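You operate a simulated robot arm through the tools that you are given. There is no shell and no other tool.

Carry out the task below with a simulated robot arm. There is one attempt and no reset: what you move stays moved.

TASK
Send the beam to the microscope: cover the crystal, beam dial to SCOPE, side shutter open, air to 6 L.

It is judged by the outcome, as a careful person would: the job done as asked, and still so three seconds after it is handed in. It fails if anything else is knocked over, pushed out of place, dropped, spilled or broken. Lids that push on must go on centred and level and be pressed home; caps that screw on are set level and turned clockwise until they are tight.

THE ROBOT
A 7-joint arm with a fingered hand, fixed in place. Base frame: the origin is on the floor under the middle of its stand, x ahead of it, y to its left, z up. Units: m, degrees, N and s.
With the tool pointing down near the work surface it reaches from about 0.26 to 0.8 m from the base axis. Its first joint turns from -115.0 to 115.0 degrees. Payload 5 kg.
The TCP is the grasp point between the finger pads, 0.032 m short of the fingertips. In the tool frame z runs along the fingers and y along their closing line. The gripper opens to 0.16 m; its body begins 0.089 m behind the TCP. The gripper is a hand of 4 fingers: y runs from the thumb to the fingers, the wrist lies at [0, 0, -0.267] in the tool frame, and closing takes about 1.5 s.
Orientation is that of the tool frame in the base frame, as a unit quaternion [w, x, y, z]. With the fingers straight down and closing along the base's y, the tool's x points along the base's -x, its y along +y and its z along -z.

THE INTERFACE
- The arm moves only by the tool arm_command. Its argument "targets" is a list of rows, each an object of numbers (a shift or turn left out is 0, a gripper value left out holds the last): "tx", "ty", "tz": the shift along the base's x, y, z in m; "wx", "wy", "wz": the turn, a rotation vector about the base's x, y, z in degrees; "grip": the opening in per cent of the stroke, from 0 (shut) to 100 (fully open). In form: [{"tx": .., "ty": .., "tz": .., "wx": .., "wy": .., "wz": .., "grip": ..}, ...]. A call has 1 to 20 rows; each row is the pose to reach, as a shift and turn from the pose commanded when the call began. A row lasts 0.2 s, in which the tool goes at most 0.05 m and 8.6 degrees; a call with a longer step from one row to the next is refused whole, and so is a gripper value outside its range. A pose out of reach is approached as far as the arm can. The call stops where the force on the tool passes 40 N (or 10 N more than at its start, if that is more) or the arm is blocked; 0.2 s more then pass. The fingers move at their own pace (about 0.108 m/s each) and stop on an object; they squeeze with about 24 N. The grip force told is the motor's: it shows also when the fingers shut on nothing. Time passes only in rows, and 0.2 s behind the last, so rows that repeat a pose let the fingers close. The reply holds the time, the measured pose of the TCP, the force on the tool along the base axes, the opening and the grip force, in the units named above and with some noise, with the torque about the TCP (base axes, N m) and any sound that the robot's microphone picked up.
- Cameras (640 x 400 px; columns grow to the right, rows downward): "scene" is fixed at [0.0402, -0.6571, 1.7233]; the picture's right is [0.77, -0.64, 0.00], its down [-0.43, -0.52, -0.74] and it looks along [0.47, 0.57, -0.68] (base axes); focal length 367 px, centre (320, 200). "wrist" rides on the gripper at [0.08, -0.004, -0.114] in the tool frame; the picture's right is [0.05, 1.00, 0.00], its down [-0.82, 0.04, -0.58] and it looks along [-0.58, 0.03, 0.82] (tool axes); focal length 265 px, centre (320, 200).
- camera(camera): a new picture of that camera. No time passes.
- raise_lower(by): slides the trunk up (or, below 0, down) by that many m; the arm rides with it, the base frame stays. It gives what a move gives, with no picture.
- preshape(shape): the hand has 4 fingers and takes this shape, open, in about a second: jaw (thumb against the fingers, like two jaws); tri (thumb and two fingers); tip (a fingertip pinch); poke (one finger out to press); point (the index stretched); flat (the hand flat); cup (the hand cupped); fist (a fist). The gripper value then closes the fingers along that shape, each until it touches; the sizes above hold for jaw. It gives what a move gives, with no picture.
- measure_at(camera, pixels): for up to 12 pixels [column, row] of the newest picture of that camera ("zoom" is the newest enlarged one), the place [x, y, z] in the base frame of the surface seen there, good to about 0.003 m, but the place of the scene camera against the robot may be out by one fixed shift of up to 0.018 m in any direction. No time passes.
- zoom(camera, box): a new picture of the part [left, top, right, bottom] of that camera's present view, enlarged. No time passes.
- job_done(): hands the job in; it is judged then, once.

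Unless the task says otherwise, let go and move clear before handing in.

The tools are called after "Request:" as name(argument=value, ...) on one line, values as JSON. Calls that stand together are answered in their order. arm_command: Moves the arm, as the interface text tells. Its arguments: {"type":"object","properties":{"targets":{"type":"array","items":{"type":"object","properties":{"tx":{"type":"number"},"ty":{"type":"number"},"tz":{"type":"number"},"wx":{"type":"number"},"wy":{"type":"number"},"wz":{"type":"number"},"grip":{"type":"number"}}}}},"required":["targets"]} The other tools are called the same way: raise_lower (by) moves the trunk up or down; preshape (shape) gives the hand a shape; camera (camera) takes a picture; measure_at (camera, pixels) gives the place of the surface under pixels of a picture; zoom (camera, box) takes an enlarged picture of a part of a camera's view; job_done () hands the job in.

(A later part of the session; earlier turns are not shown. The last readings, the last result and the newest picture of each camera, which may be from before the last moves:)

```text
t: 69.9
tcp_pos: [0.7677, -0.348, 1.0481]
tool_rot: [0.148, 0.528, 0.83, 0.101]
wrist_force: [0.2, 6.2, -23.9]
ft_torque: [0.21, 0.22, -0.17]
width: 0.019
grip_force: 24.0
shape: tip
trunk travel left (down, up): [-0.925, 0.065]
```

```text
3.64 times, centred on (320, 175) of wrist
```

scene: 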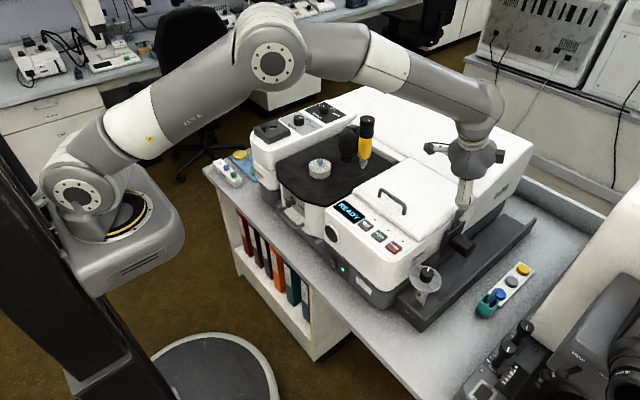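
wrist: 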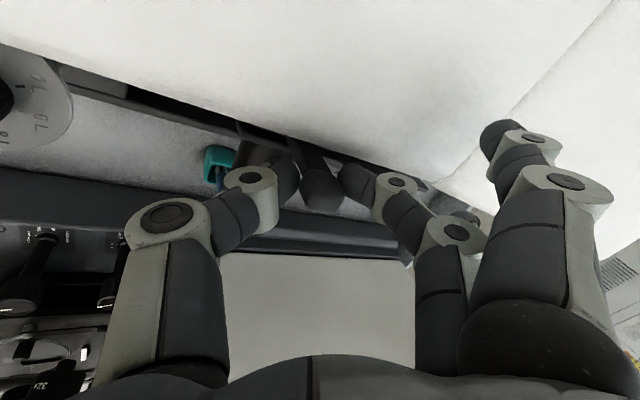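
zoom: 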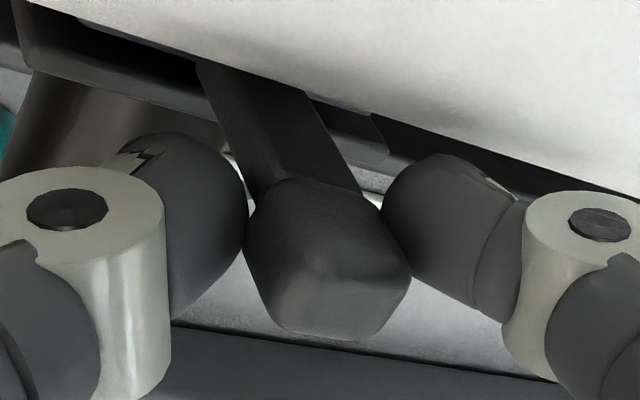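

At 24 N upward pull the handle doesn't rise, so it isn't a lift gate. I'll relax and test a gentle push/pull along x, in case it pivots about the tube.

Request:
arm_command(targets=[{"tz": -0.003}, {"tz": -0.006}, {"tz": -0.006, "tx": -0.003}, {"tz": -0.006, "tx": -0.006}])

```text
t: 70.9
tcp_pos: [0.7627, -0.3476, 1.0462]
tool_rot: [0.152, 0.528, 0.829, 0.101]
wrist_force: [0.9, 11.7, -9.7]
ft_torque: [0.27, 0.15, -0.14]
width: 0.0187
grip_force: 24.5
shape: tip
trunk travel left (down, up): [-0.925, 0.065]
```

The lever follows −x freely (Fx ≈ 1 N), so it pivots fore-aft. I'll continue the pull toward −x along an arc in small steps.

Request:
arm_command(targets=[{"tx": -0.004, "tz": -0.0005}, {"tx": -0.008, "tz": -0.001}, {"tx": -0.012, "tz": -0.002}, {"tx": -0.012, "tz": -0.002}])

Request:
camera(camera="wrist")

Request:
zoom(camera="wrist", box=[240, 100, 400, 230])

Request:
zoom(camera="scene", box=[420, 170, 500, 260])

```text
t: 71.9
tcp_pos: [0.7505, -0.3486, 1.046]
tool_rot: [0.152, 0.528, 0.829, 0.101]
wrist_force: [0.5, 8.4, 0.1]
ft_torque: [0.22, 0.04, -0.13]
width: 0.0192
grip_force: 23.8
shape: tip
trunk travel left (down, up): [-0.925, 0.065]
```

```text
taken
```

wrist: 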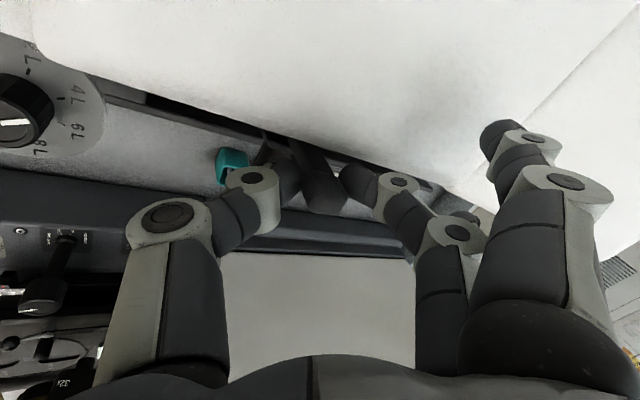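

```text
3.08 times, centred on (320, 165) of wrist
```

zoom: 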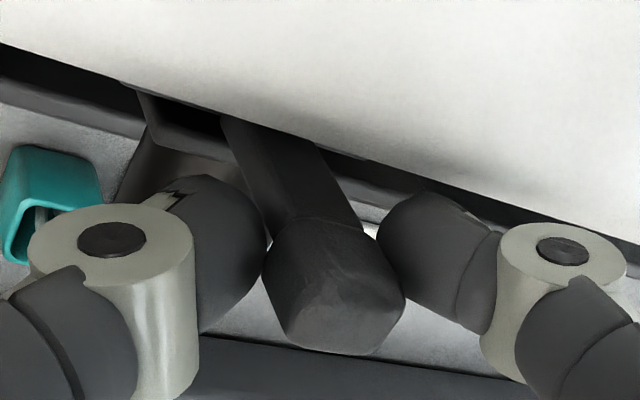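

```text
4.44 times, centred on (460, 215) of scene
```

zoom: 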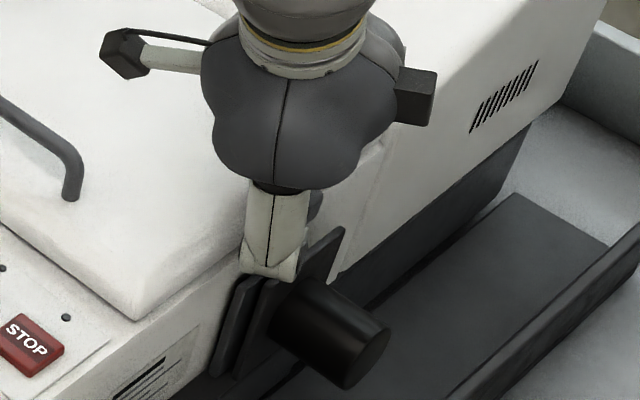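

The inner blade (now visible shifted at (225,330) in the scene zoom) slides horizontally with the handle: it's a slide shutter along x, uncovering the port. I'll keep drawing it toward −x, watching for the end stop.

Request:
arm_command(targets=[{"tx": -0.004}, {"tx": -0.008}, {"tx": -0.012}, {"tx": -0.016}, {"tx": -0.016}])

Request:
zoom(camera="scene", box=[420, 170, 500, 260])

```text
t: 73.1
tcp_pos: [0.7341, -0.3495, 1.0456]
tool_rot: [0.152, 0.528, 0.829, 0.101]
wrist_force: [-0.1, 8.9, 4.8]
ft_torque: [0.23, -0.05, -0.15]
width: 0.0201
grip_force: 24.2
shape: tip
trunk travel left (down, up): [-0.925, 0.065]
```

```text
4.44 times, centred on (460, 215) of scene
```

zoom: 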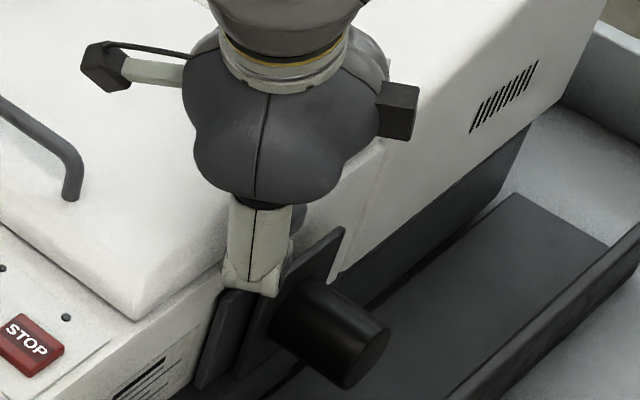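

It keeps sliding freely (~34 mm so far). I'll continue toward −x, easing z by +1 mm and y by +1 mm.

Request:
arm_command(targets=[{"tx": -0.004, "ty": 0.0005, "tz": 0.0007}, {"tx": -0.008, "ty": 0.001, "tz": 0.0014}, {"tx": -0.012, "ty": 0.001, "tz": 0.0014}, {"tx": -0.016, "ty": 0.001, "tz": 0.0014}, {"tx": -0.016, "ty": 0.001, "tz": 0.0014}])

Request:
zoom(camera="scene", box=[420, 170, 500, 260])

Request:
camera(camera="wrist")

```text
t: 74.3
tcp_pos: [0.7184, -0.349, 1.0454]
tool_rot: [0.151, 0.528, 0.829, 0.101]
wrist_force: [0.2, 7.3, -2.9]
ft_torque: [0.25, 0.01, -0.16]
width: 0.02
grip_force: 24.2
shape: tip
trunk travel left (down, up): [-0.925, 0.065]
```

```text
4.44 times, centred on (460, 215) of scene
```

zoom: 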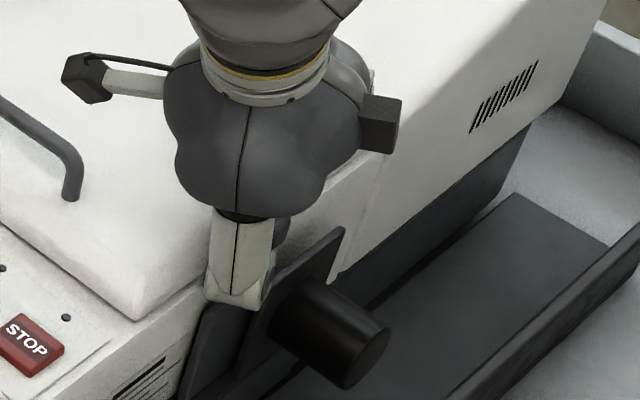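

```text
taken
```

wrist: 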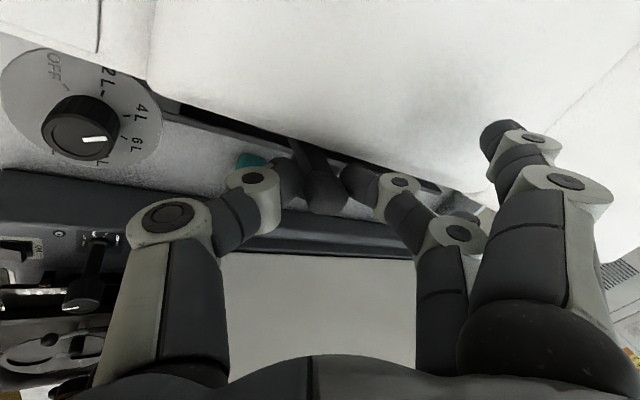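

About 50 mm of travel and still free. I'll continue in small steps until resistance appears.

Request:
arm_command(targets=[{"tx": -0.003}, {"tx": -0.006}, {"tx": -0.009}, {"tx": -0.012}, {"tx": -0.012}])

Request:
zoom(camera="scene", box=[420, 170, 500, 260])

```text
t: 75.5
tcp_pos: [0.7063, -0.3485, 1.0448]
tool_rot: [0.151, 0.528, 0.829, 0.101]
wrist_force: [4.7, 3.5, -7.7]
ft_torque: [0.12, -0.01, -0.2]
width: 0.0199
grip_force: 24.0
shape: tip
trunk travel left (down, up): [-0.925, 0.065]
```

```text
4.44 times, centred on (460, 215) of scene
```

zoom: 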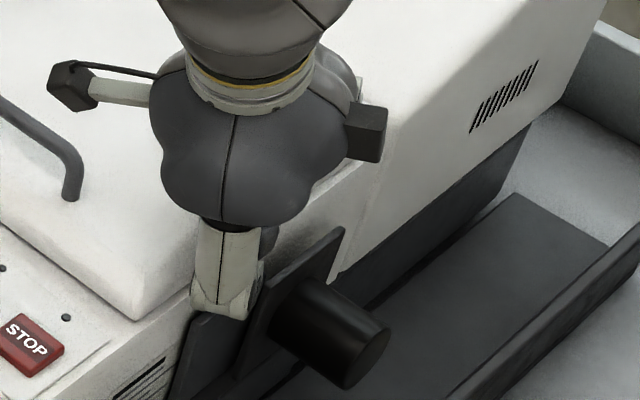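

Fx has risen a little (4.7 N) at ~61 mm travel, possibly nearing the stop. I'll try a few more millimetres gently.

Request:
arm_command(targets=[{"tx": -0.002, "tz": -0.001}, {"tx": -0.004, "tz": -0.001}, {"tx": -0.006, "tz": -0.001}, {"tx": -0.006, "tz": -0.001}])

Request:
camera(camera="wrist")

Request:
zoom(camera="scene", box=[420, 190, 500, 260])

```text
t: 76.5
tcp_pos: [0.7035, -0.3501, 1.0447]
tool_rot: [0.152, 0.528, 0.829, 0.101]
wrist_force: [19.8, -0.6, -3.7]
ft_torque: [0.05, -0.27, -0.25]
width: 0.0193
grip_force: 24.7
shape: tip
trunk travel left (down, up): [-0.925, 0.065]
```

```text
taken
```

wrist: 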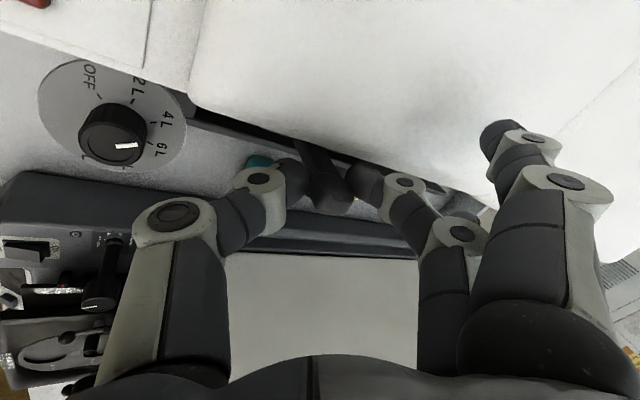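

```text
5.71 times, centred on (460, 225) of scene
```

zoom: 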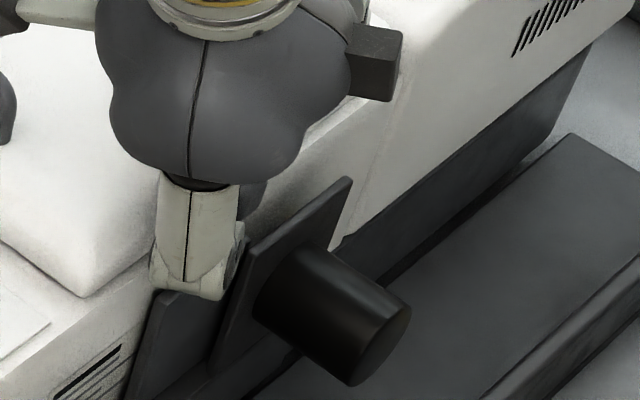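

Firm stop at ~64 mm travel (Fx 20 N): the shutter is fully drawn aside and clear of the port. I'll relieve the force, open the fingers and lift off.

Request:
arm_command(targets=[{"tx": 0.002}, {"tx": 0.003}, {"tx": 0.003, "grip": 45}, {"tx": 0.003, "grip": 45}, {"tx": 0.003, "grip": 45}, {"tx": 0.003, "grip": 45}])

Request:
arm_command(targets=[{"tz": 0.02}, {"tz": 0.05}, {"tz": 0.085}, {"tz": 0.12, "tx": -0.01}, {"tz": 0.15, "tx": -0.03}, {"tz": 0.165, "tx": -0.06, "wy": 7}, {"tz": 0.17, "tx": -0.09, "wy": 14}, {"tz": 0.17, "tx": -0.12, "wy": 20}])

Request:
camera(camera="wrist")

Request:
camera(camera="scene")

Request:
zoom(camera="scene", box=[400, 190, 500, 280])

```text
t: 77.9
tcp_pos: [0.7029, -0.3496, 1.045]
tool_rot: [0.151, 0.528, 0.829, 0.102]
wrist_force: [0.7, 0.1, 0.9]
ft_torque: [0.04, 0.01, 0.0]
width: 0.071
grip_force: 0.0
shape: tip
trunk travel left (down, up): [-0.925, 0.065]
```

```text
t: 79.7
tcp_pos: [0.5837, -0.3489, 1.2172]
tool_rot: [0.005, 0.538, 0.843, 0.007]
wrist_force: [-0.8, 0.7, -0.9]
ft_torque: [-0.01, -0.02, 0.01]
width: 0.0715
grip_force: 0.0
shape: tip
trunk travel left (down, up): [-0.925, 0.065]
```

```text
taken
```

wrist: 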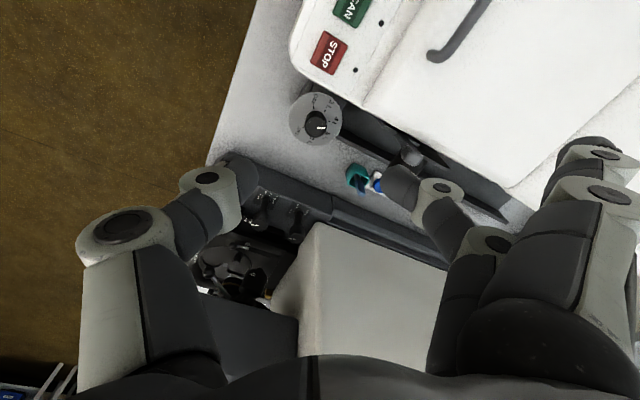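

```text
taken
```

scene: 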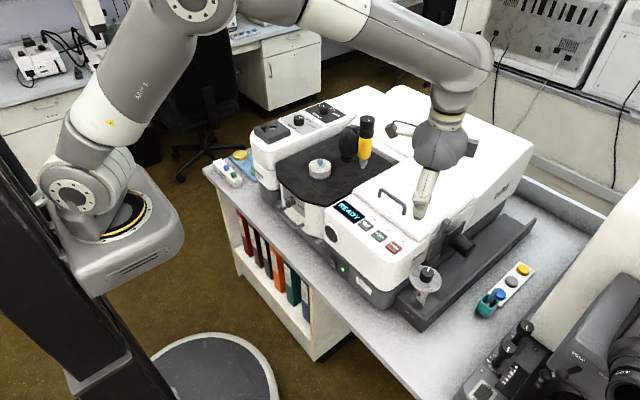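

```text
4.44 times, centred on (450, 235) of scene
```

zoom: 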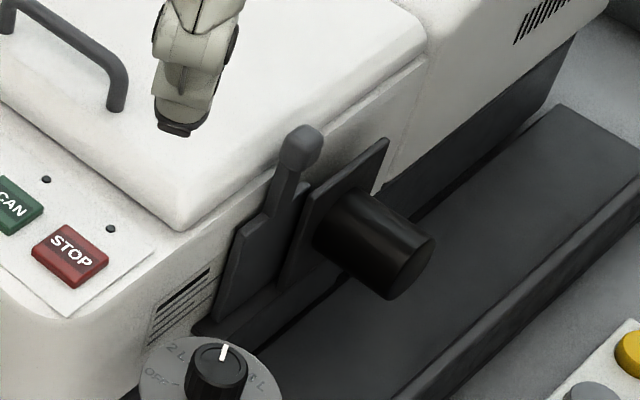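

The shutter blade has slid fully forward, clear of the port. Now for the air dial: I'll measure its knob and disc from this view.

Request:
zoom(camera="wrist", box=[280, 85, 355, 150])

Request:
measure_at(camera="wrist", pixels=[[316, 126], [316, 122], [316, 130], [308, 126], [324, 126], [298, 105], [320, 100], [335, 118], [295, 120], [330, 138], [345, 145], [395, 165]])

```text
6.15 times, centred on (318, 118) of wrist
```

zoom: 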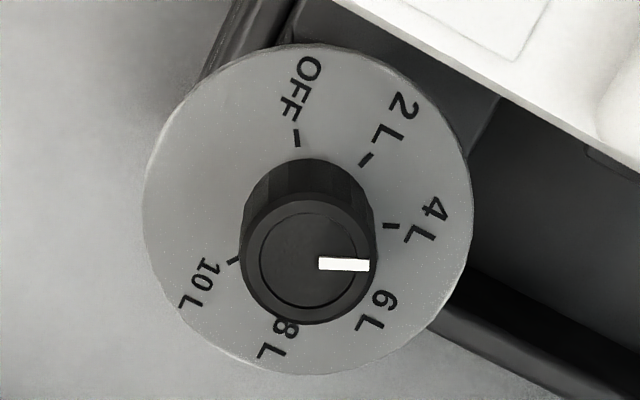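

```text
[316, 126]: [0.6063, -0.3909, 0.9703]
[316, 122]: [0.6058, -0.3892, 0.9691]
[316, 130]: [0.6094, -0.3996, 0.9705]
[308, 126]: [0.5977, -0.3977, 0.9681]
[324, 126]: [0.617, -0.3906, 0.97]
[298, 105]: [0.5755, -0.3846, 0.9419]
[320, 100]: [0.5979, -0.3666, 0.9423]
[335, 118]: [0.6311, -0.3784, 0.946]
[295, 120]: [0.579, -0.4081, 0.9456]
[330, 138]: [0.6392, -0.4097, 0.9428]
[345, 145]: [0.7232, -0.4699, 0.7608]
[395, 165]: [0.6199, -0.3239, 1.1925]
```

The zoom shows the pointer exactly on the 4 L tick with 50° tick spacing, so I need −50° (clockwise) to 6 L. Knob centre is (0.6075,-0.3945), top 0.970, disc 0.944. I'll yaw to about −95° so the outer fingers stay away from the machine, and move above the knob.

Request:
arm_command(targets=[{"wz": -7.5, "tz": -0.01}, {"wz": -15, "tx": 0.008, "ty": -0.015, "tz": -0.03}, {"wz": -22.5, "tx": 0.016, "ty": -0.03, "tz": -0.06}, {"wz": -30, "tx": 0.0238, "ty": -0.0456, "tz": -0.1}, {"wz": -30, "tx": 0.0238, "ty": -0.0456, "tz": -0.13}, {"wz": -30, "tx": 0.0238, "ty": -0.0456, "tz": -0.155}])

Request:
camera(camera="wrist")

Request:
zoom(camera="scene", box=[370, 200, 480, 310])

```text
t: 81.1
tcp_pos: [0.6077, -0.3952, 1.0588]
tool_rot: [0.007, 0.738, 0.675, 0.007]
wrist_force: [0.6, 0.4, -0.4]
ft_torque: [0.02, 0.01, 0.02]
width: 0.0715
grip_force: 0.2
shape: tip
trunk travel left (down, up): [-0.925, 0.065]
```

```text
taken
```

wrist: 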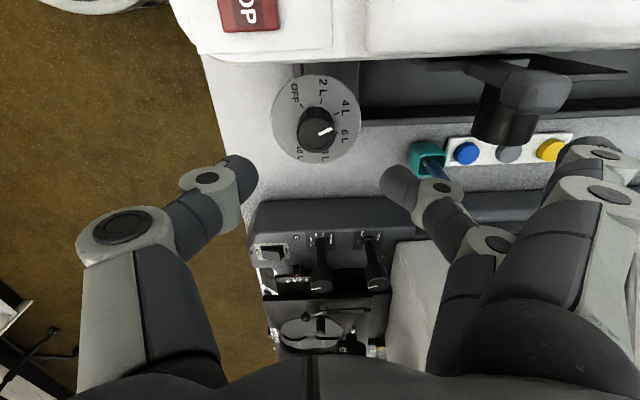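

```text
3.64 times, centred on (425, 255) of scene
```

zoom: 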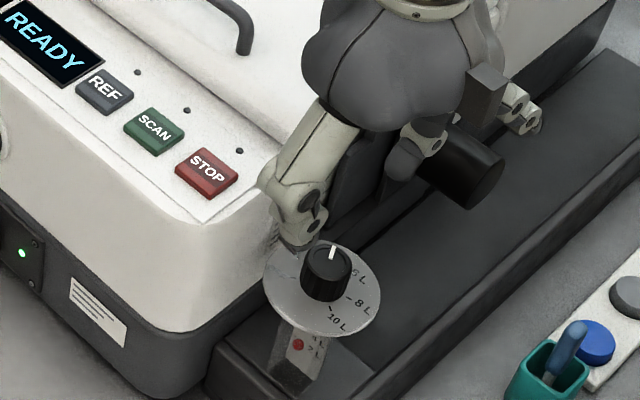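

Yaw −95° is fine. One outstretched finger is near the beam tube in the scene zoom (525,115), so I'll measure finger and tube positions before descending.

Request:
measure_at(camera="zoom", pixels=[[530, 122], [515, 95], [538, 128], [515, 110], [405, 168], [400, 155], [435, 140], [480, 165], [500, 185], [455, 150], [370, 170], [305, 225]])

Request:
measure_at(camera="wrist", pixels=[[520, 90], [500, 120], [490, 75], [560, 95], [540, 105], [315, 137], [315, 130], [305, 132], [326, 132], [317, 145], [590, 150], [605, 185]])

```text
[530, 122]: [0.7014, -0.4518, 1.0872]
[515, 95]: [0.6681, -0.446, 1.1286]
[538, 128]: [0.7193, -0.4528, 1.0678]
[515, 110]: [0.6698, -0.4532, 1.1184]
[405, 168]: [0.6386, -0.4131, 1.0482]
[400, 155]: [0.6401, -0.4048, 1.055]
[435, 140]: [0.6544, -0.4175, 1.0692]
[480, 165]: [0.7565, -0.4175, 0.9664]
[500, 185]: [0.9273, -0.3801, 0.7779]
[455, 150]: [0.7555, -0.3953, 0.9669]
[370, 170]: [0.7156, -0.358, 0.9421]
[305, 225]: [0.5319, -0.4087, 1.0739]
```

```text
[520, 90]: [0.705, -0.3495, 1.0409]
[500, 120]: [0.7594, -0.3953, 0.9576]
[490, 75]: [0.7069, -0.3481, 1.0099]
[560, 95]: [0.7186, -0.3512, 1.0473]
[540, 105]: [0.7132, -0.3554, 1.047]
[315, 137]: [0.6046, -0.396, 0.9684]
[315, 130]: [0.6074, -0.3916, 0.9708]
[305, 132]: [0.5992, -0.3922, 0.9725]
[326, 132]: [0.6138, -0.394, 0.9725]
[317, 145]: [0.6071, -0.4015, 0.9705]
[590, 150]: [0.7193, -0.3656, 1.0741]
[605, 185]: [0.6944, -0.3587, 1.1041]
```

The outstretched fingers of the tip shape would clash with the tube and shutter handle here. I'll rise, switch to the compact jaw shape, and yaw to −105°, which clears both the handle and the machine side.

Request:
arm_command(targets=[{"tz": 0.03}, {"tz": 0.065}, {"tz": 0.1, "wz": -5}, {"tz": 0.11, "wz": -10}])

Request:
preshape(shape="jaw")

Request:
arm_command(targets=[{"grip": 42}, {"grip": 42}, {"grip": 42}, {"grip": 42}])

Request:
camera(camera="wrist")

Request:
zoom(camera="scene", box=[370, 180, 490, 310])

```text
t: 82.1
tcp_pos: [0.6051, -0.3951, 1.1703]
tool_rot: [0.008, 0.794, 0.608, 0.006]
wrist_force: [0.6, 0.6, 0.7]
ft_torque: [0.02, 0.01, 0.02]
width: 0.0713
grip_force: 0.1
shape: tip
trunk travel left (down, up): [-0.925, 0.065]
```

```text
t: 83.0
tcp_pos: [0.6063, -0.3961, 1.1703]
tool_rot: [0.008, 0.793, 0.609, 0.006]
wrist_force: [0.5, 0.0, 0.3]
ft_torque: [0.0, -0.02, -0.03]
width: 0.16
grip_force: 0.0
shape: jaw
trunk travel left (down, up): [-0.925, 0.065]
```

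```text
t: 84.0
tcp_pos: [0.6056, -0.3956, 1.1698]
tool_rot: [0.008, 0.793, 0.609, 0.005]
wrist_force: [0.0, 0.2, 0.1]
ft_torque: [0.0, -0.01, -0.01]
width: 0.0684
grip_force: 0.0
shape: jaw
trunk travel left (down, up): [-0.925, 0.065]
```

```text
taken
```

wrist: 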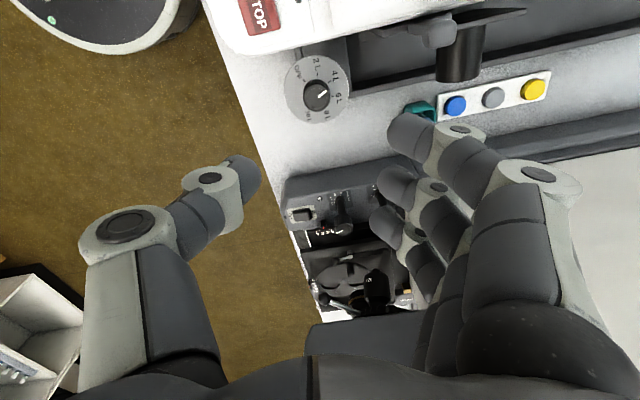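

```text
3.08 times, centred on (430, 245) of scene
```

zoom: 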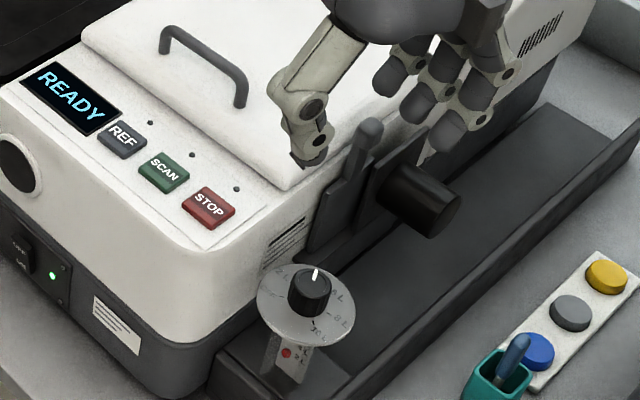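

The jaw shape keeps the fingers compact. I'll descend partway to check clearances around the knob.

Request:
arm_command(targets=[{"tx": 0.0019, "ty": 0.0011, "tz": -0.04}, {"tx": 0.0019, "ty": 0.0011, "tz": -0.08}, {"tx": 0.0019, "ty": 0.0011, "tz": -0.12}, {"tx": 0.0019, "ty": 0.0011, "tz": -0.145}])

Request:
camera(camera="wrist")

Request:
zoom(camera="scene", box=[380, 200, 480, 310])

Request:
zoom(camera="wrist", box=[270, 100, 370, 200])

```text
t: 85.0
tcp_pos: [0.6081, -0.3927, 1.0249]
tool_rot: [0.008, 0.794, 0.608, 0.006]
wrist_force: [-0.2, 0.4, -0.7]
ft_torque: [-0.01, -0.02, 0.01]
width: 0.068
grip_force: 0.1
shape: jaw
trunk travel left (down, up): [-0.925, 0.065]
```

```text
taken
```

wrist: 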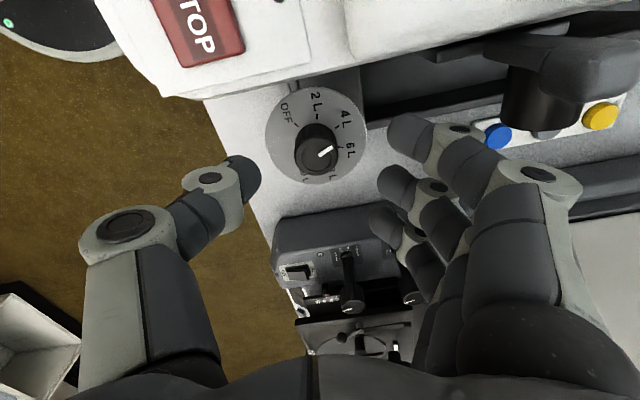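

```text
3.64 times, centred on (430, 255) of scene
```

zoom: 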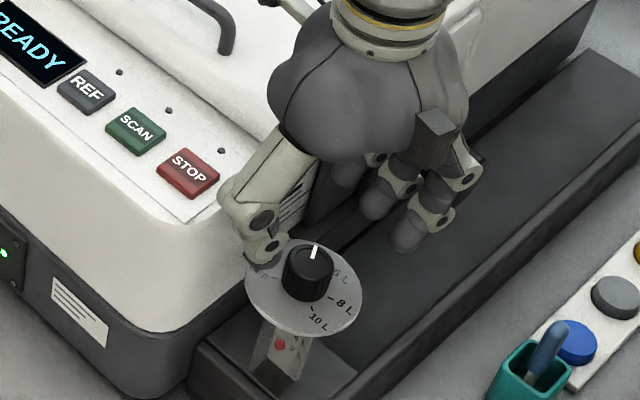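

```text
4.00 times, centred on (320, 150) of wrist
```

zoom: 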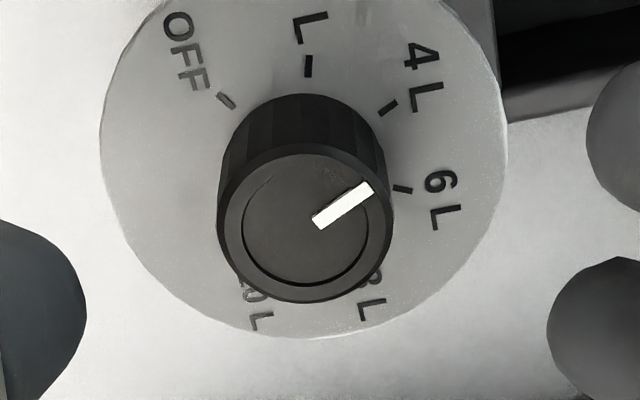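

The pointer is on 4 L and the knob is ~3 mm off the tool axis. I'll shift (−2.3, −2.1 mm) and descend to z≈0.984.

Request:
arm_command(targets=[{"tx": -0.0023, "ty": -0.0021}, {"tx": -0.0023, "ty": -0.0021, "tz": -0.015}, {"tx": -0.0023, "ty": -0.0021, "tz": -0.03}, {"tx": -0.0023, "ty": -0.0021, "tz": -0.041}])

Request:
camera(camera="wrist")

Request:
zoom(camera="scene", box=[380, 200, 480, 310])

```text
t: 86.0
tcp_pos: [0.6061, -0.3953, 0.9839]
tool_rot: [0.007, 0.794, 0.608, 0.006]
wrist_force: [0.4, 0.7, 0.0]
ft_torque: [-0.02, 0.02, -0.04]
width: 0.068
grip_force: 0.3
shape: jaw
trunk travel left (down, up): [-0.925, 0.065]
```

```text
taken
```

wrist: 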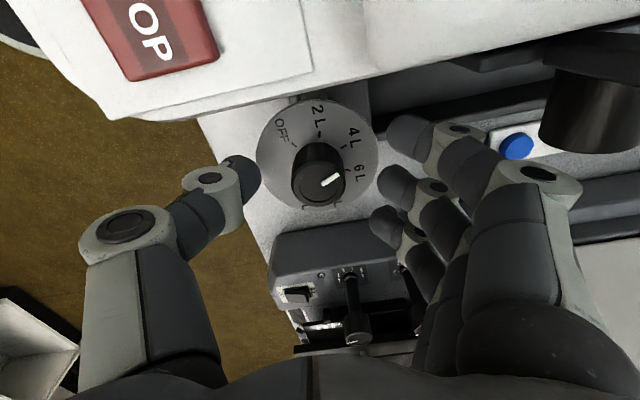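

```text
3.64 times, centred on (430, 255) of scene
```

zoom: 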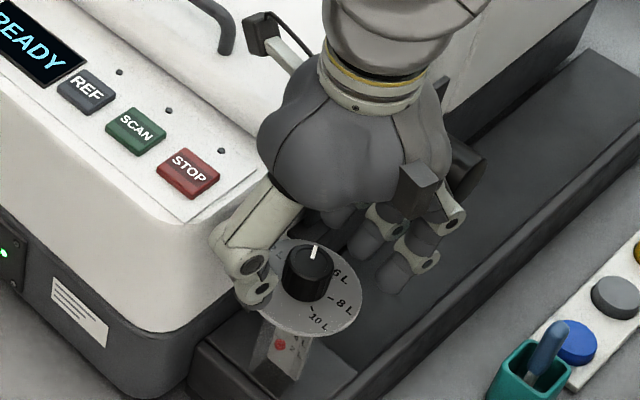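

The knob (319,183) is centred between thumb (245,175) and middle finger (390,185) with no contact. I'll close on it.

Request:
arm_command(targets=[{"grip": 12}, {"grip": 12}, {"grip": 12}, {"grip": 12}, {"grip": 12}])

Request:
camera(camera="wrist")

Request:
zoom(camera="wrist", box=[240, 110, 420, 240])

```text
t: 87.2
tcp_pos: [0.6045, -0.3947, 0.9841]
tool_rot: [0.007, 0.794, 0.608, 0.005]
wrist_force: [-11.9, 4.4, -2.8]
ft_torque: [0.06, 0.12, 0.01]
width: 0.0112
grip_force: 24.3
shape: jaw
trunk travel left (down, up): [-0.925, 0.065]
```

```text
taken
```

wrist: 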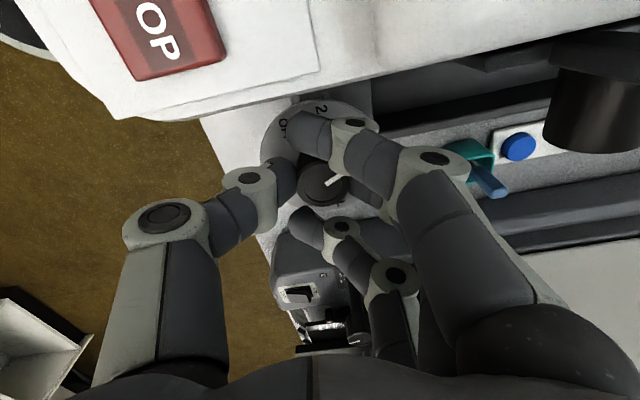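

```text
3.08 times, centred on (330, 175) of wrist
```

zoom: 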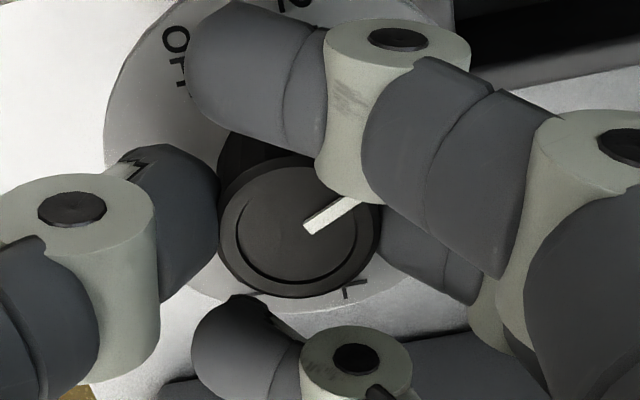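

Thumb and middle finger hold the knob, but the index curled past it toward the machine side. I'll measure its tip clearance before turning.

Request:
measure_at(camera="wrist", pixels=[[293, 133], [296, 125], [305, 118], [350, 122], [335, 140], [380, 110], [345, 105], [310, 105], [300, 100], [300, 212], [262, 95], [400, 85]])

Request:
zoom(camera="scene", box=[390, 220, 460, 300])

```text
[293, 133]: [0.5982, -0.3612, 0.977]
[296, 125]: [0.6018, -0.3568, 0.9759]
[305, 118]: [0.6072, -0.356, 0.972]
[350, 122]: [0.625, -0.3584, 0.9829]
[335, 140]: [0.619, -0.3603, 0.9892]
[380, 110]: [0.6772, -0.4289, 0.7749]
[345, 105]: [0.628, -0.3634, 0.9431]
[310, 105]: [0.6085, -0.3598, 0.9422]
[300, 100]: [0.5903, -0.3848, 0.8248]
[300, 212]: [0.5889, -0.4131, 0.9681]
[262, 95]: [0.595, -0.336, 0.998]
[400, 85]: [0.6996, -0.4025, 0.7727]
```

```text
5.00 times, centred on (425, 260) of scene
```

zoom: 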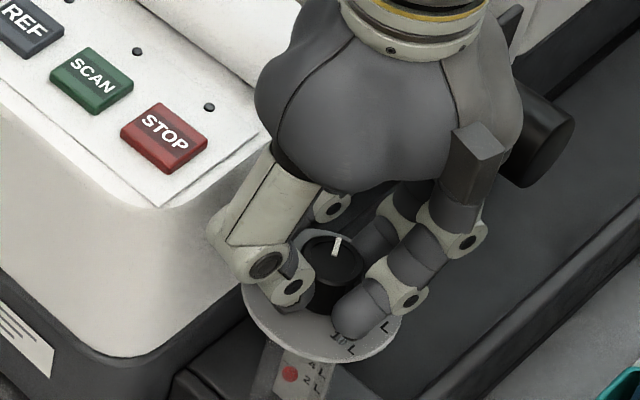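

Index clearance to the machine side (y≈-0.336) is about 2 cm. I'll also measure the thumb knuckle so I know how far I can turn.

Request:
measure_at(camera="wrist", pixels=[[162, 213], [135, 225], [180, 200], [128, 235], [160, 250], [245, 180], [225, 185], [185, 260], [215, 215], [150, 205], [140, 60], [180, 90]])

```text
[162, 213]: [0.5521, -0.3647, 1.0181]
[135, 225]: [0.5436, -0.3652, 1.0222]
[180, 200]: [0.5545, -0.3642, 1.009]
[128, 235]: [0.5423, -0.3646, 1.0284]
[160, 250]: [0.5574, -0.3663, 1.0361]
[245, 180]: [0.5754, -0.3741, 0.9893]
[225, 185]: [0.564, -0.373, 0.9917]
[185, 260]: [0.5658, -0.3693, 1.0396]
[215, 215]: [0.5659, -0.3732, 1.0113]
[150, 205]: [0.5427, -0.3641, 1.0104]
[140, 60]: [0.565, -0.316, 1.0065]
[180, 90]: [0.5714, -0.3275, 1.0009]
```

The thumb can swing about 25° before nearing the machine edge. I'll turn −25° with a slight −1 mm x relief.

Request:
arm_command(targets=[{"tx": -0.001, "wz": -3}, {"tx": -0.001, "wz": -7}, {"tx": -0.001, "wz": -11}, {"tx": -0.001, "wz": -15}, {"tx": -0.001, "wz": -19}, {"tx": -0.001, "wz": -22}, {"tx": -0.001, "wz": -25}, {"tx": -0.001, "wz": -25}])

Request:
camera(camera="wrist")

Request:
zoom(camera="wrist", box=[240, 110, 420, 240])

Request:
zoom(camera="scene", box=[390, 220, 460, 300])

```text
t: 89.0
tcp_pos: [0.6043, -0.394, 0.9837]
tool_rot: [0.009, 0.907, 0.422, 0.004]
wrist_force: [-9.2, 8.1, -4.9]
ft_torque: [0.13, 0.1, 0.0]
width: 0.0108
grip_force: 24.2
shape: jaw
trunk travel left (down, up): [-0.925, 0.065]
```

```text
taken
```

wrist: 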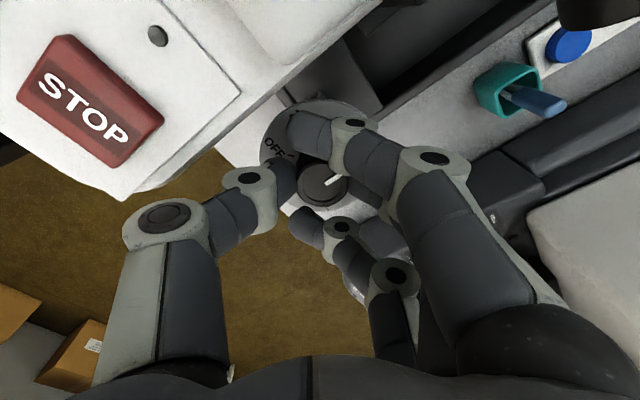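

```text
3.08 times, centred on (330, 175) of wrist
```

zoom: 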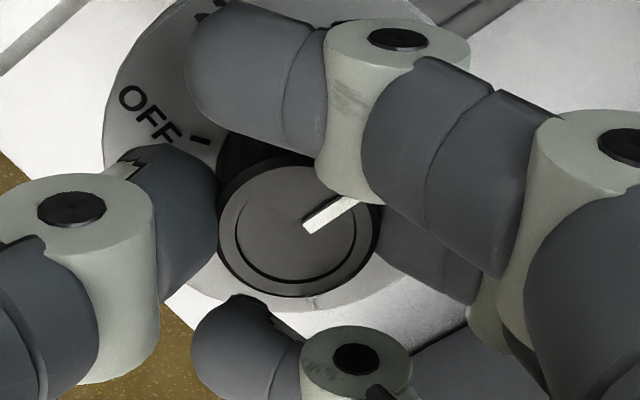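

```text
5.00 times, centred on (425, 260) of scene
```

zoom: 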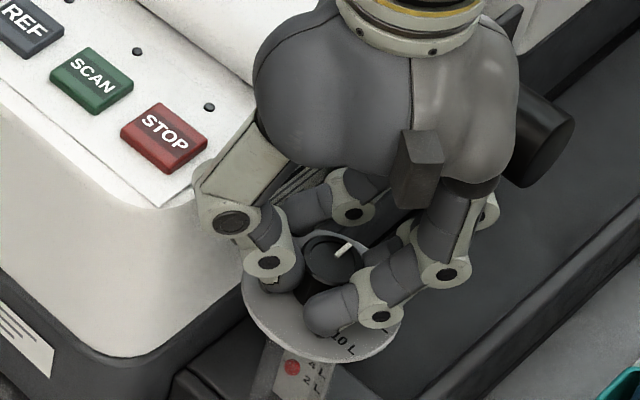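

The pointer turned 25° with the hand. Now I'll release while keeping the thumb from swinging toward the machine (opening modestly and shifting toward the finger side), lift, rotate back +25° and regrip.

Request:
arm_command(targets=[{"tx": 0.002, "ty": -0.001, "grip": 25}, {"tx": 0.004, "ty": -0.003, "grip": 29}, {"tx": 0.004, "ty": -0.003, "grip": 29}, {"tx": 0.004, "ty": -0.003, "grip": 29}, {"tx": 0.004, "ty": -0.003, "tz": 0.01, "grip": 29}, {"tx": 0.004, "ty": -0.003, "tz": 0.025, "grip": 29}, {"tx": 0.003, "ty": -0.002, "tz": 0.045, "wz": 5}, {"tx": 0.002, "ty": -0.001, "tz": 0.06, "wz": 12, "grip": 42}, {"tx": 0.001, "tz": 0.06, "wz": 19, "grip": 42}, {"tx": 0.001, "tz": 0.06, "wz": 25, "grip": 42}, {"tx": 0.001, "tz": 0.06, "wz": 25, "grip": 42}])

Request:
camera(camera="wrist")

Request:
zoom(camera="wrist", box=[270, 90, 370, 190])

```text
t: 91.4
tcp_pos: [0.607, -0.3953, 1.0459]
tool_rot: [0.008, 0.793, 0.609, 0.006]
wrist_force: [0.1, -0.5, 0.1]
ft_torque: [0.02, -0.03, 0.03]
width: 0.0664
grip_force: 0.1
shape: jaw
trunk travel left (down, up): [-0.925, 0.065]
```

```text
taken
```

wrist: 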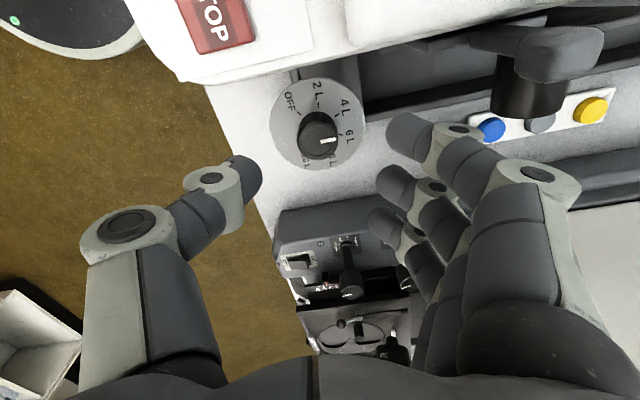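

```text
4.00 times, centred on (320, 140) of wrist
```

zoom: 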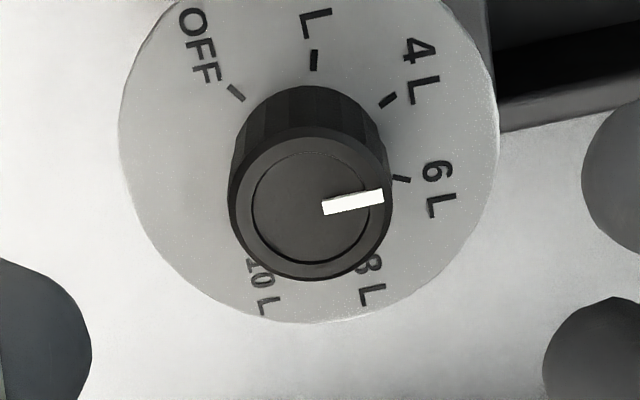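

The pointer is midway between 4 L and 6 L; about 26° remains. I'll descend again (shifted −2 mm in x), grip, and turn another −26°.

Request:
arm_command(targets=[{"tx": -0.002, "ty": 0.0003, "tz": -0.02}, {"tx": -0.002, "ty": 0.0003, "tz": -0.045}, {"tx": -0.002, "ty": 0.0003, "tz": -0.062}, {"tx": -0.002, "ty": 0.0003, "tz": -0.062, "grip": 12}, {"tx": -0.002, "ty": 0.0003, "tz": -0.062, "grip": 12}, {"tx": -0.002, "ty": 0.0003, "tz": -0.062, "grip": 12}, {"tx": -0.002, "ty": 0.0003, "tz": -0.062, "grip": 12}, {"tx": -0.002, "ty": 0.0003, "tz": -0.062, "grip": 12}])

Request:
camera(camera="wrist")

```text
t: 93.2
tcp_pos: [0.6018, -0.3954, 0.9804]
tool_rot: [0.007, 0.794, 0.608, 0.005]
wrist_force: [-8.7, 3.0, -3.8]
ft_torque: [0.1, 0.05, -0.02]
width: 0.0097
grip_force: 24.1
shape: jaw
trunk travel left (down, up): [-0.925, 0.065]
```

```text
taken
```

wrist: 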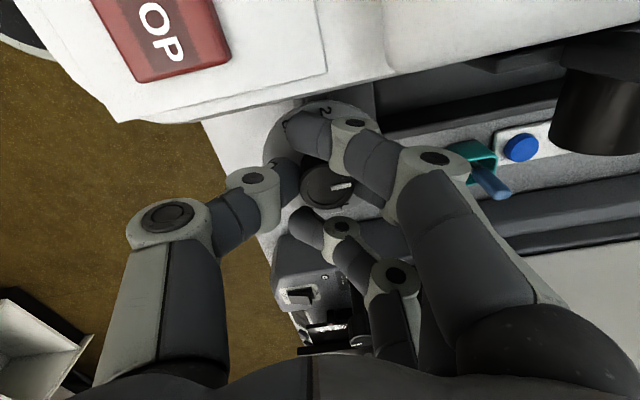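

Gripped again. I'll turn −26°.

Request:
arm_command(targets=[{"wz": -3}, {"wz": -7}, {"wz": -11}, {"wz": -15}, {"wz": -19}, {"wz": -23}, {"wz": -26}, {"wz": -26}])

Request:
arm_command(targets=[{"tx": 0.002, "ty": -0.001, "grip": 25}, {"tx": 0.004, "ty": -0.003, "grip": 29}, {"tx": 0.004, "ty": -0.003, "grip": 29}, {"tx": 0.004, "ty": -0.003, "grip": 29}, {"tx": 0.004, "ty": -0.003, "tz": 0.01, "grip": 29}, {"tx": 0.004, "ty": -0.003, "tz": 0.025, "grip": 29}, {"tx": 0.003, "ty": -0.002, "tz": 0.045, "wz": 5}, {"tx": 0.002, "ty": -0.001, "tz": 0.07, "wz": 12, "grip": 42}, {"tx": 0.001, "tz": 0.1, "wz": 19, "grip": 42}, {"tx": 0.001, "tz": 0.13, "wz": 26, "grip": 42}, {"tx": 0.001, "tz": 0.16, "wz": 34, "grip": 42}, {"tx": 0.001, "tz": 0.2, "wz": 42, "grip": 42}, {"tx": -0.01, "ty": 0.015, "tz": 0.23, "wz": 50, "grip": 42}, {"tx": -0.02, "ty": 0.03, "tz": 0.235, "wz": 58, "grip": 42}, {"tx": -0.02, "ty": 0.04, "tz": 0.235, "wz": 66, "grip": 42}])

Request:
camera(camera="wrist")

Request:
zoom(camera="wrist", box=[280, 85, 355, 150])

```text
t: 95.0
tcp_pos: [0.6046, -0.3936, 0.9821]
tool_rot: [0.009, 0.91, 0.414, 0.004]
wrist_force: [-9.7, 14.6, -7.2]
ft_torque: [0.29, 0.18, 0.01]
width: 0.0099
grip_force: 23.5
shape: jaw
trunk travel left (down, up): [-0.925, 0.065]
```

```text
t: 98.2
tcp_pos: [0.585, -0.3562, 1.2185]
tool_rot: [0.007, 0.536, 0.844, 0.008]
wrist_force: [0.4, 0.8, -0.1]
ft_torque: [0.02, 0.01, -0.04]
width: 0.0664
grip_force: 0.0
shape: jaw
trunk travel left (down, up): [-0.925, 0.065]
```

```text
taken
```

wrist: 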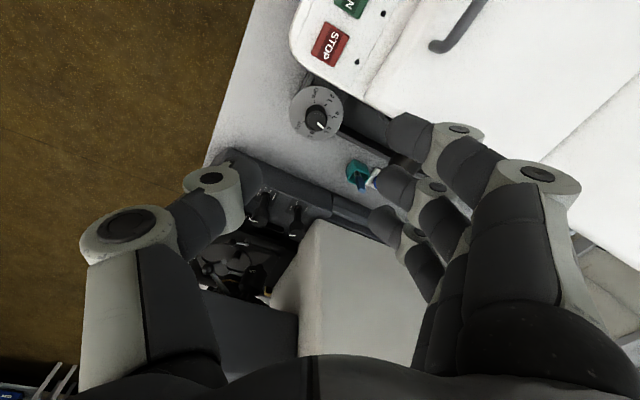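

```text
6.15 times, centred on (318, 118) of wrist
```

zoom: 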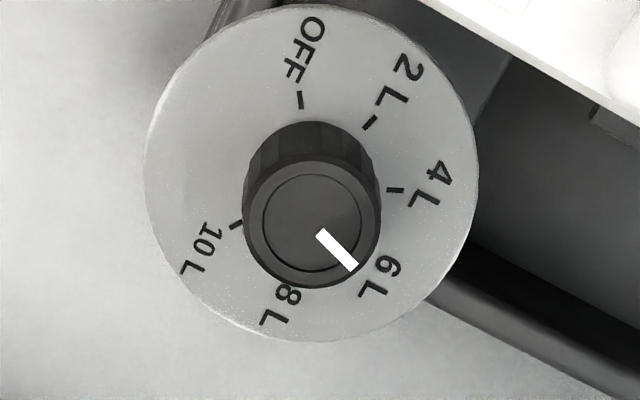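

The pointer is now about 9° short of 6 L (reads 134° vs the 6 L tick at ~143°). I'll go back for a small further clockwise turn.

Request:
arm_command(targets=[{"wz": -8, "tz": -0.01}, {"wz": -16, "tx": 0.005, "ty": -0.01, "tz": -0.03}, {"wz": -24, "tx": 0.01, "ty": -0.02, "tz": -0.05}, {"wz": -32, "tx": 0.015, "ty": -0.03, "tz": -0.08}, {"wz": -40, "tx": 0.02, "ty": -0.0388, "tz": -0.11}, {"wz": -42, "tx": 0.02, "ty": -0.0388, "tz": -0.14}, {"wz": -42, "tx": 0.02, "ty": -0.0388, "tz": -0.172}])

Request:
camera(camera="wrist")

Request:
zoom(camera="wrist", box=[270, 90, 370, 190])

```text
t: 99.8
tcp_pos: [0.6056, -0.3982, 1.0455]
tool_rot: [0.008, 0.804, 0.595, 0.005]
wrist_force: [0.1, -1.3, 0.1]
ft_torque: [0.05, 0.02, -0.01]
width: 0.0665
grip_force: 0.0
shape: jaw
trunk travel left (down, up): [-0.925, 0.065]
```

```text
taken
```

wrist: 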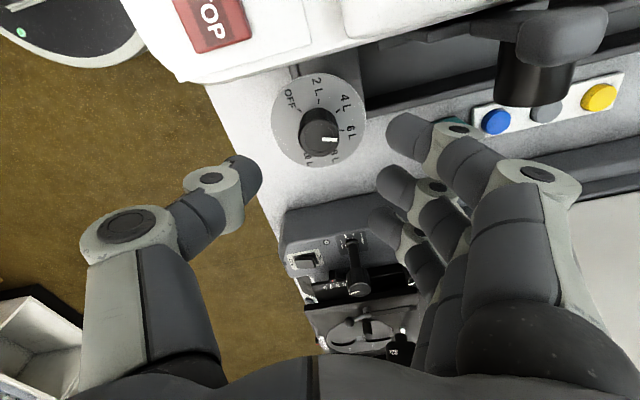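

```text
4.00 times, centred on (320, 140) of wrist
```

zoom: 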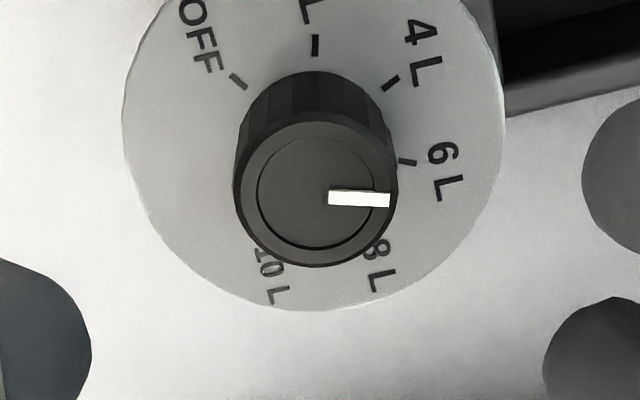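

The knob is ~2.5 mm toward +y of the tool axis. I'll correct, descend, grip and turn −13° (allowing for the few degrees lost per grip).

Request:
arm_command(targets=[{"tx": -0.0005, "ty": 0.0025, "tz": -0.02}, {"tx": -0.0005, "ty": 0.0025, "tz": -0.045}, {"tx": -0.0005, "ty": 0.0025, "tz": -0.061}, {"tx": -0.0005, "ty": 0.0025, "tz": -0.061, "grip": 12}, {"tx": -0.0005, "ty": 0.0025, "tz": -0.061, "grip": 12}, {"tx": -0.0005, "ty": 0.0025, "tz": -0.061, "grip": 12}, {"tx": -0.0005, "ty": 0.0025, "tz": -0.061, "grip": 12}, {"tx": -0.0005, "ty": 0.0025, "tz": -0.061, "grip": 12}])

Request:
arm_command(targets=[{"wz": -3}, {"wz": -6}, {"wz": -9}, {"wz": -12}, {"wz": -13}, {"wz": -13}])

Request:
camera(camera="wrist")

Request:
zoom(camera="wrist", box=[240, 110, 420, 240])

```text
t: 101.6
tcp_pos: [0.6019, -0.3929, 0.9846]
tool_rot: [0.008, 0.804, 0.594, 0.005]
wrist_force: [-9.3, 3.8, -3.2]
ft_torque: [0.04, 0.05, -0.05]
width: 0.009
grip_force: 24.4
shape: jaw
trunk travel left (down, up): [-0.925, 0.065]
```

```text
t: 103.0
tcp_pos: [0.6032, -0.3926, 0.9852]
tool_rot: [0.009, 0.866, 0.499, 0.006]
wrist_force: [-11.2, 6.0, 2.8]
ft_torque: [0.09, 0.15, -0.01]
width: 0.0092
grip_force: 24.3
shape: jaw
trunk travel left (down, up): [-0.925, 0.065]
```

```text
taken
```

wrist: 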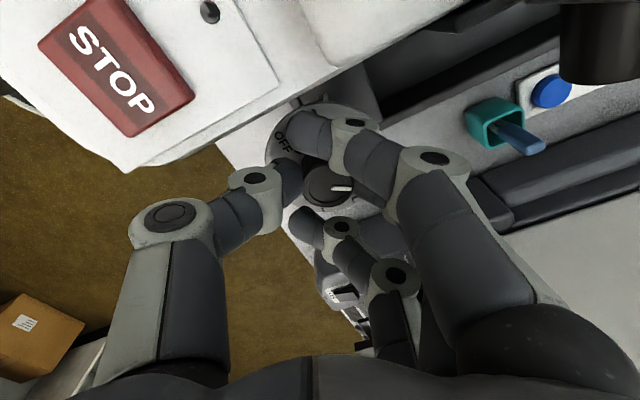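

```text
3.08 times, centred on (330, 175) of wrist
```

zoom: 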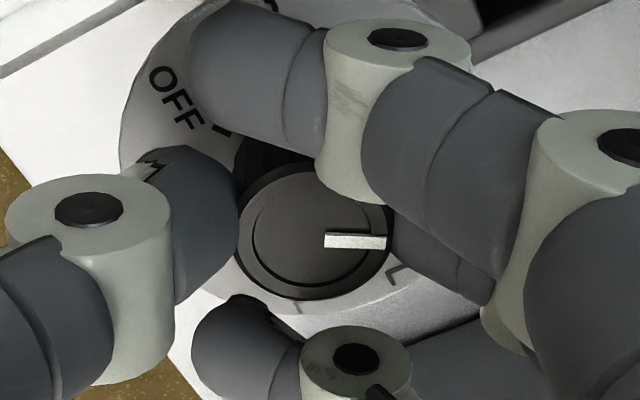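

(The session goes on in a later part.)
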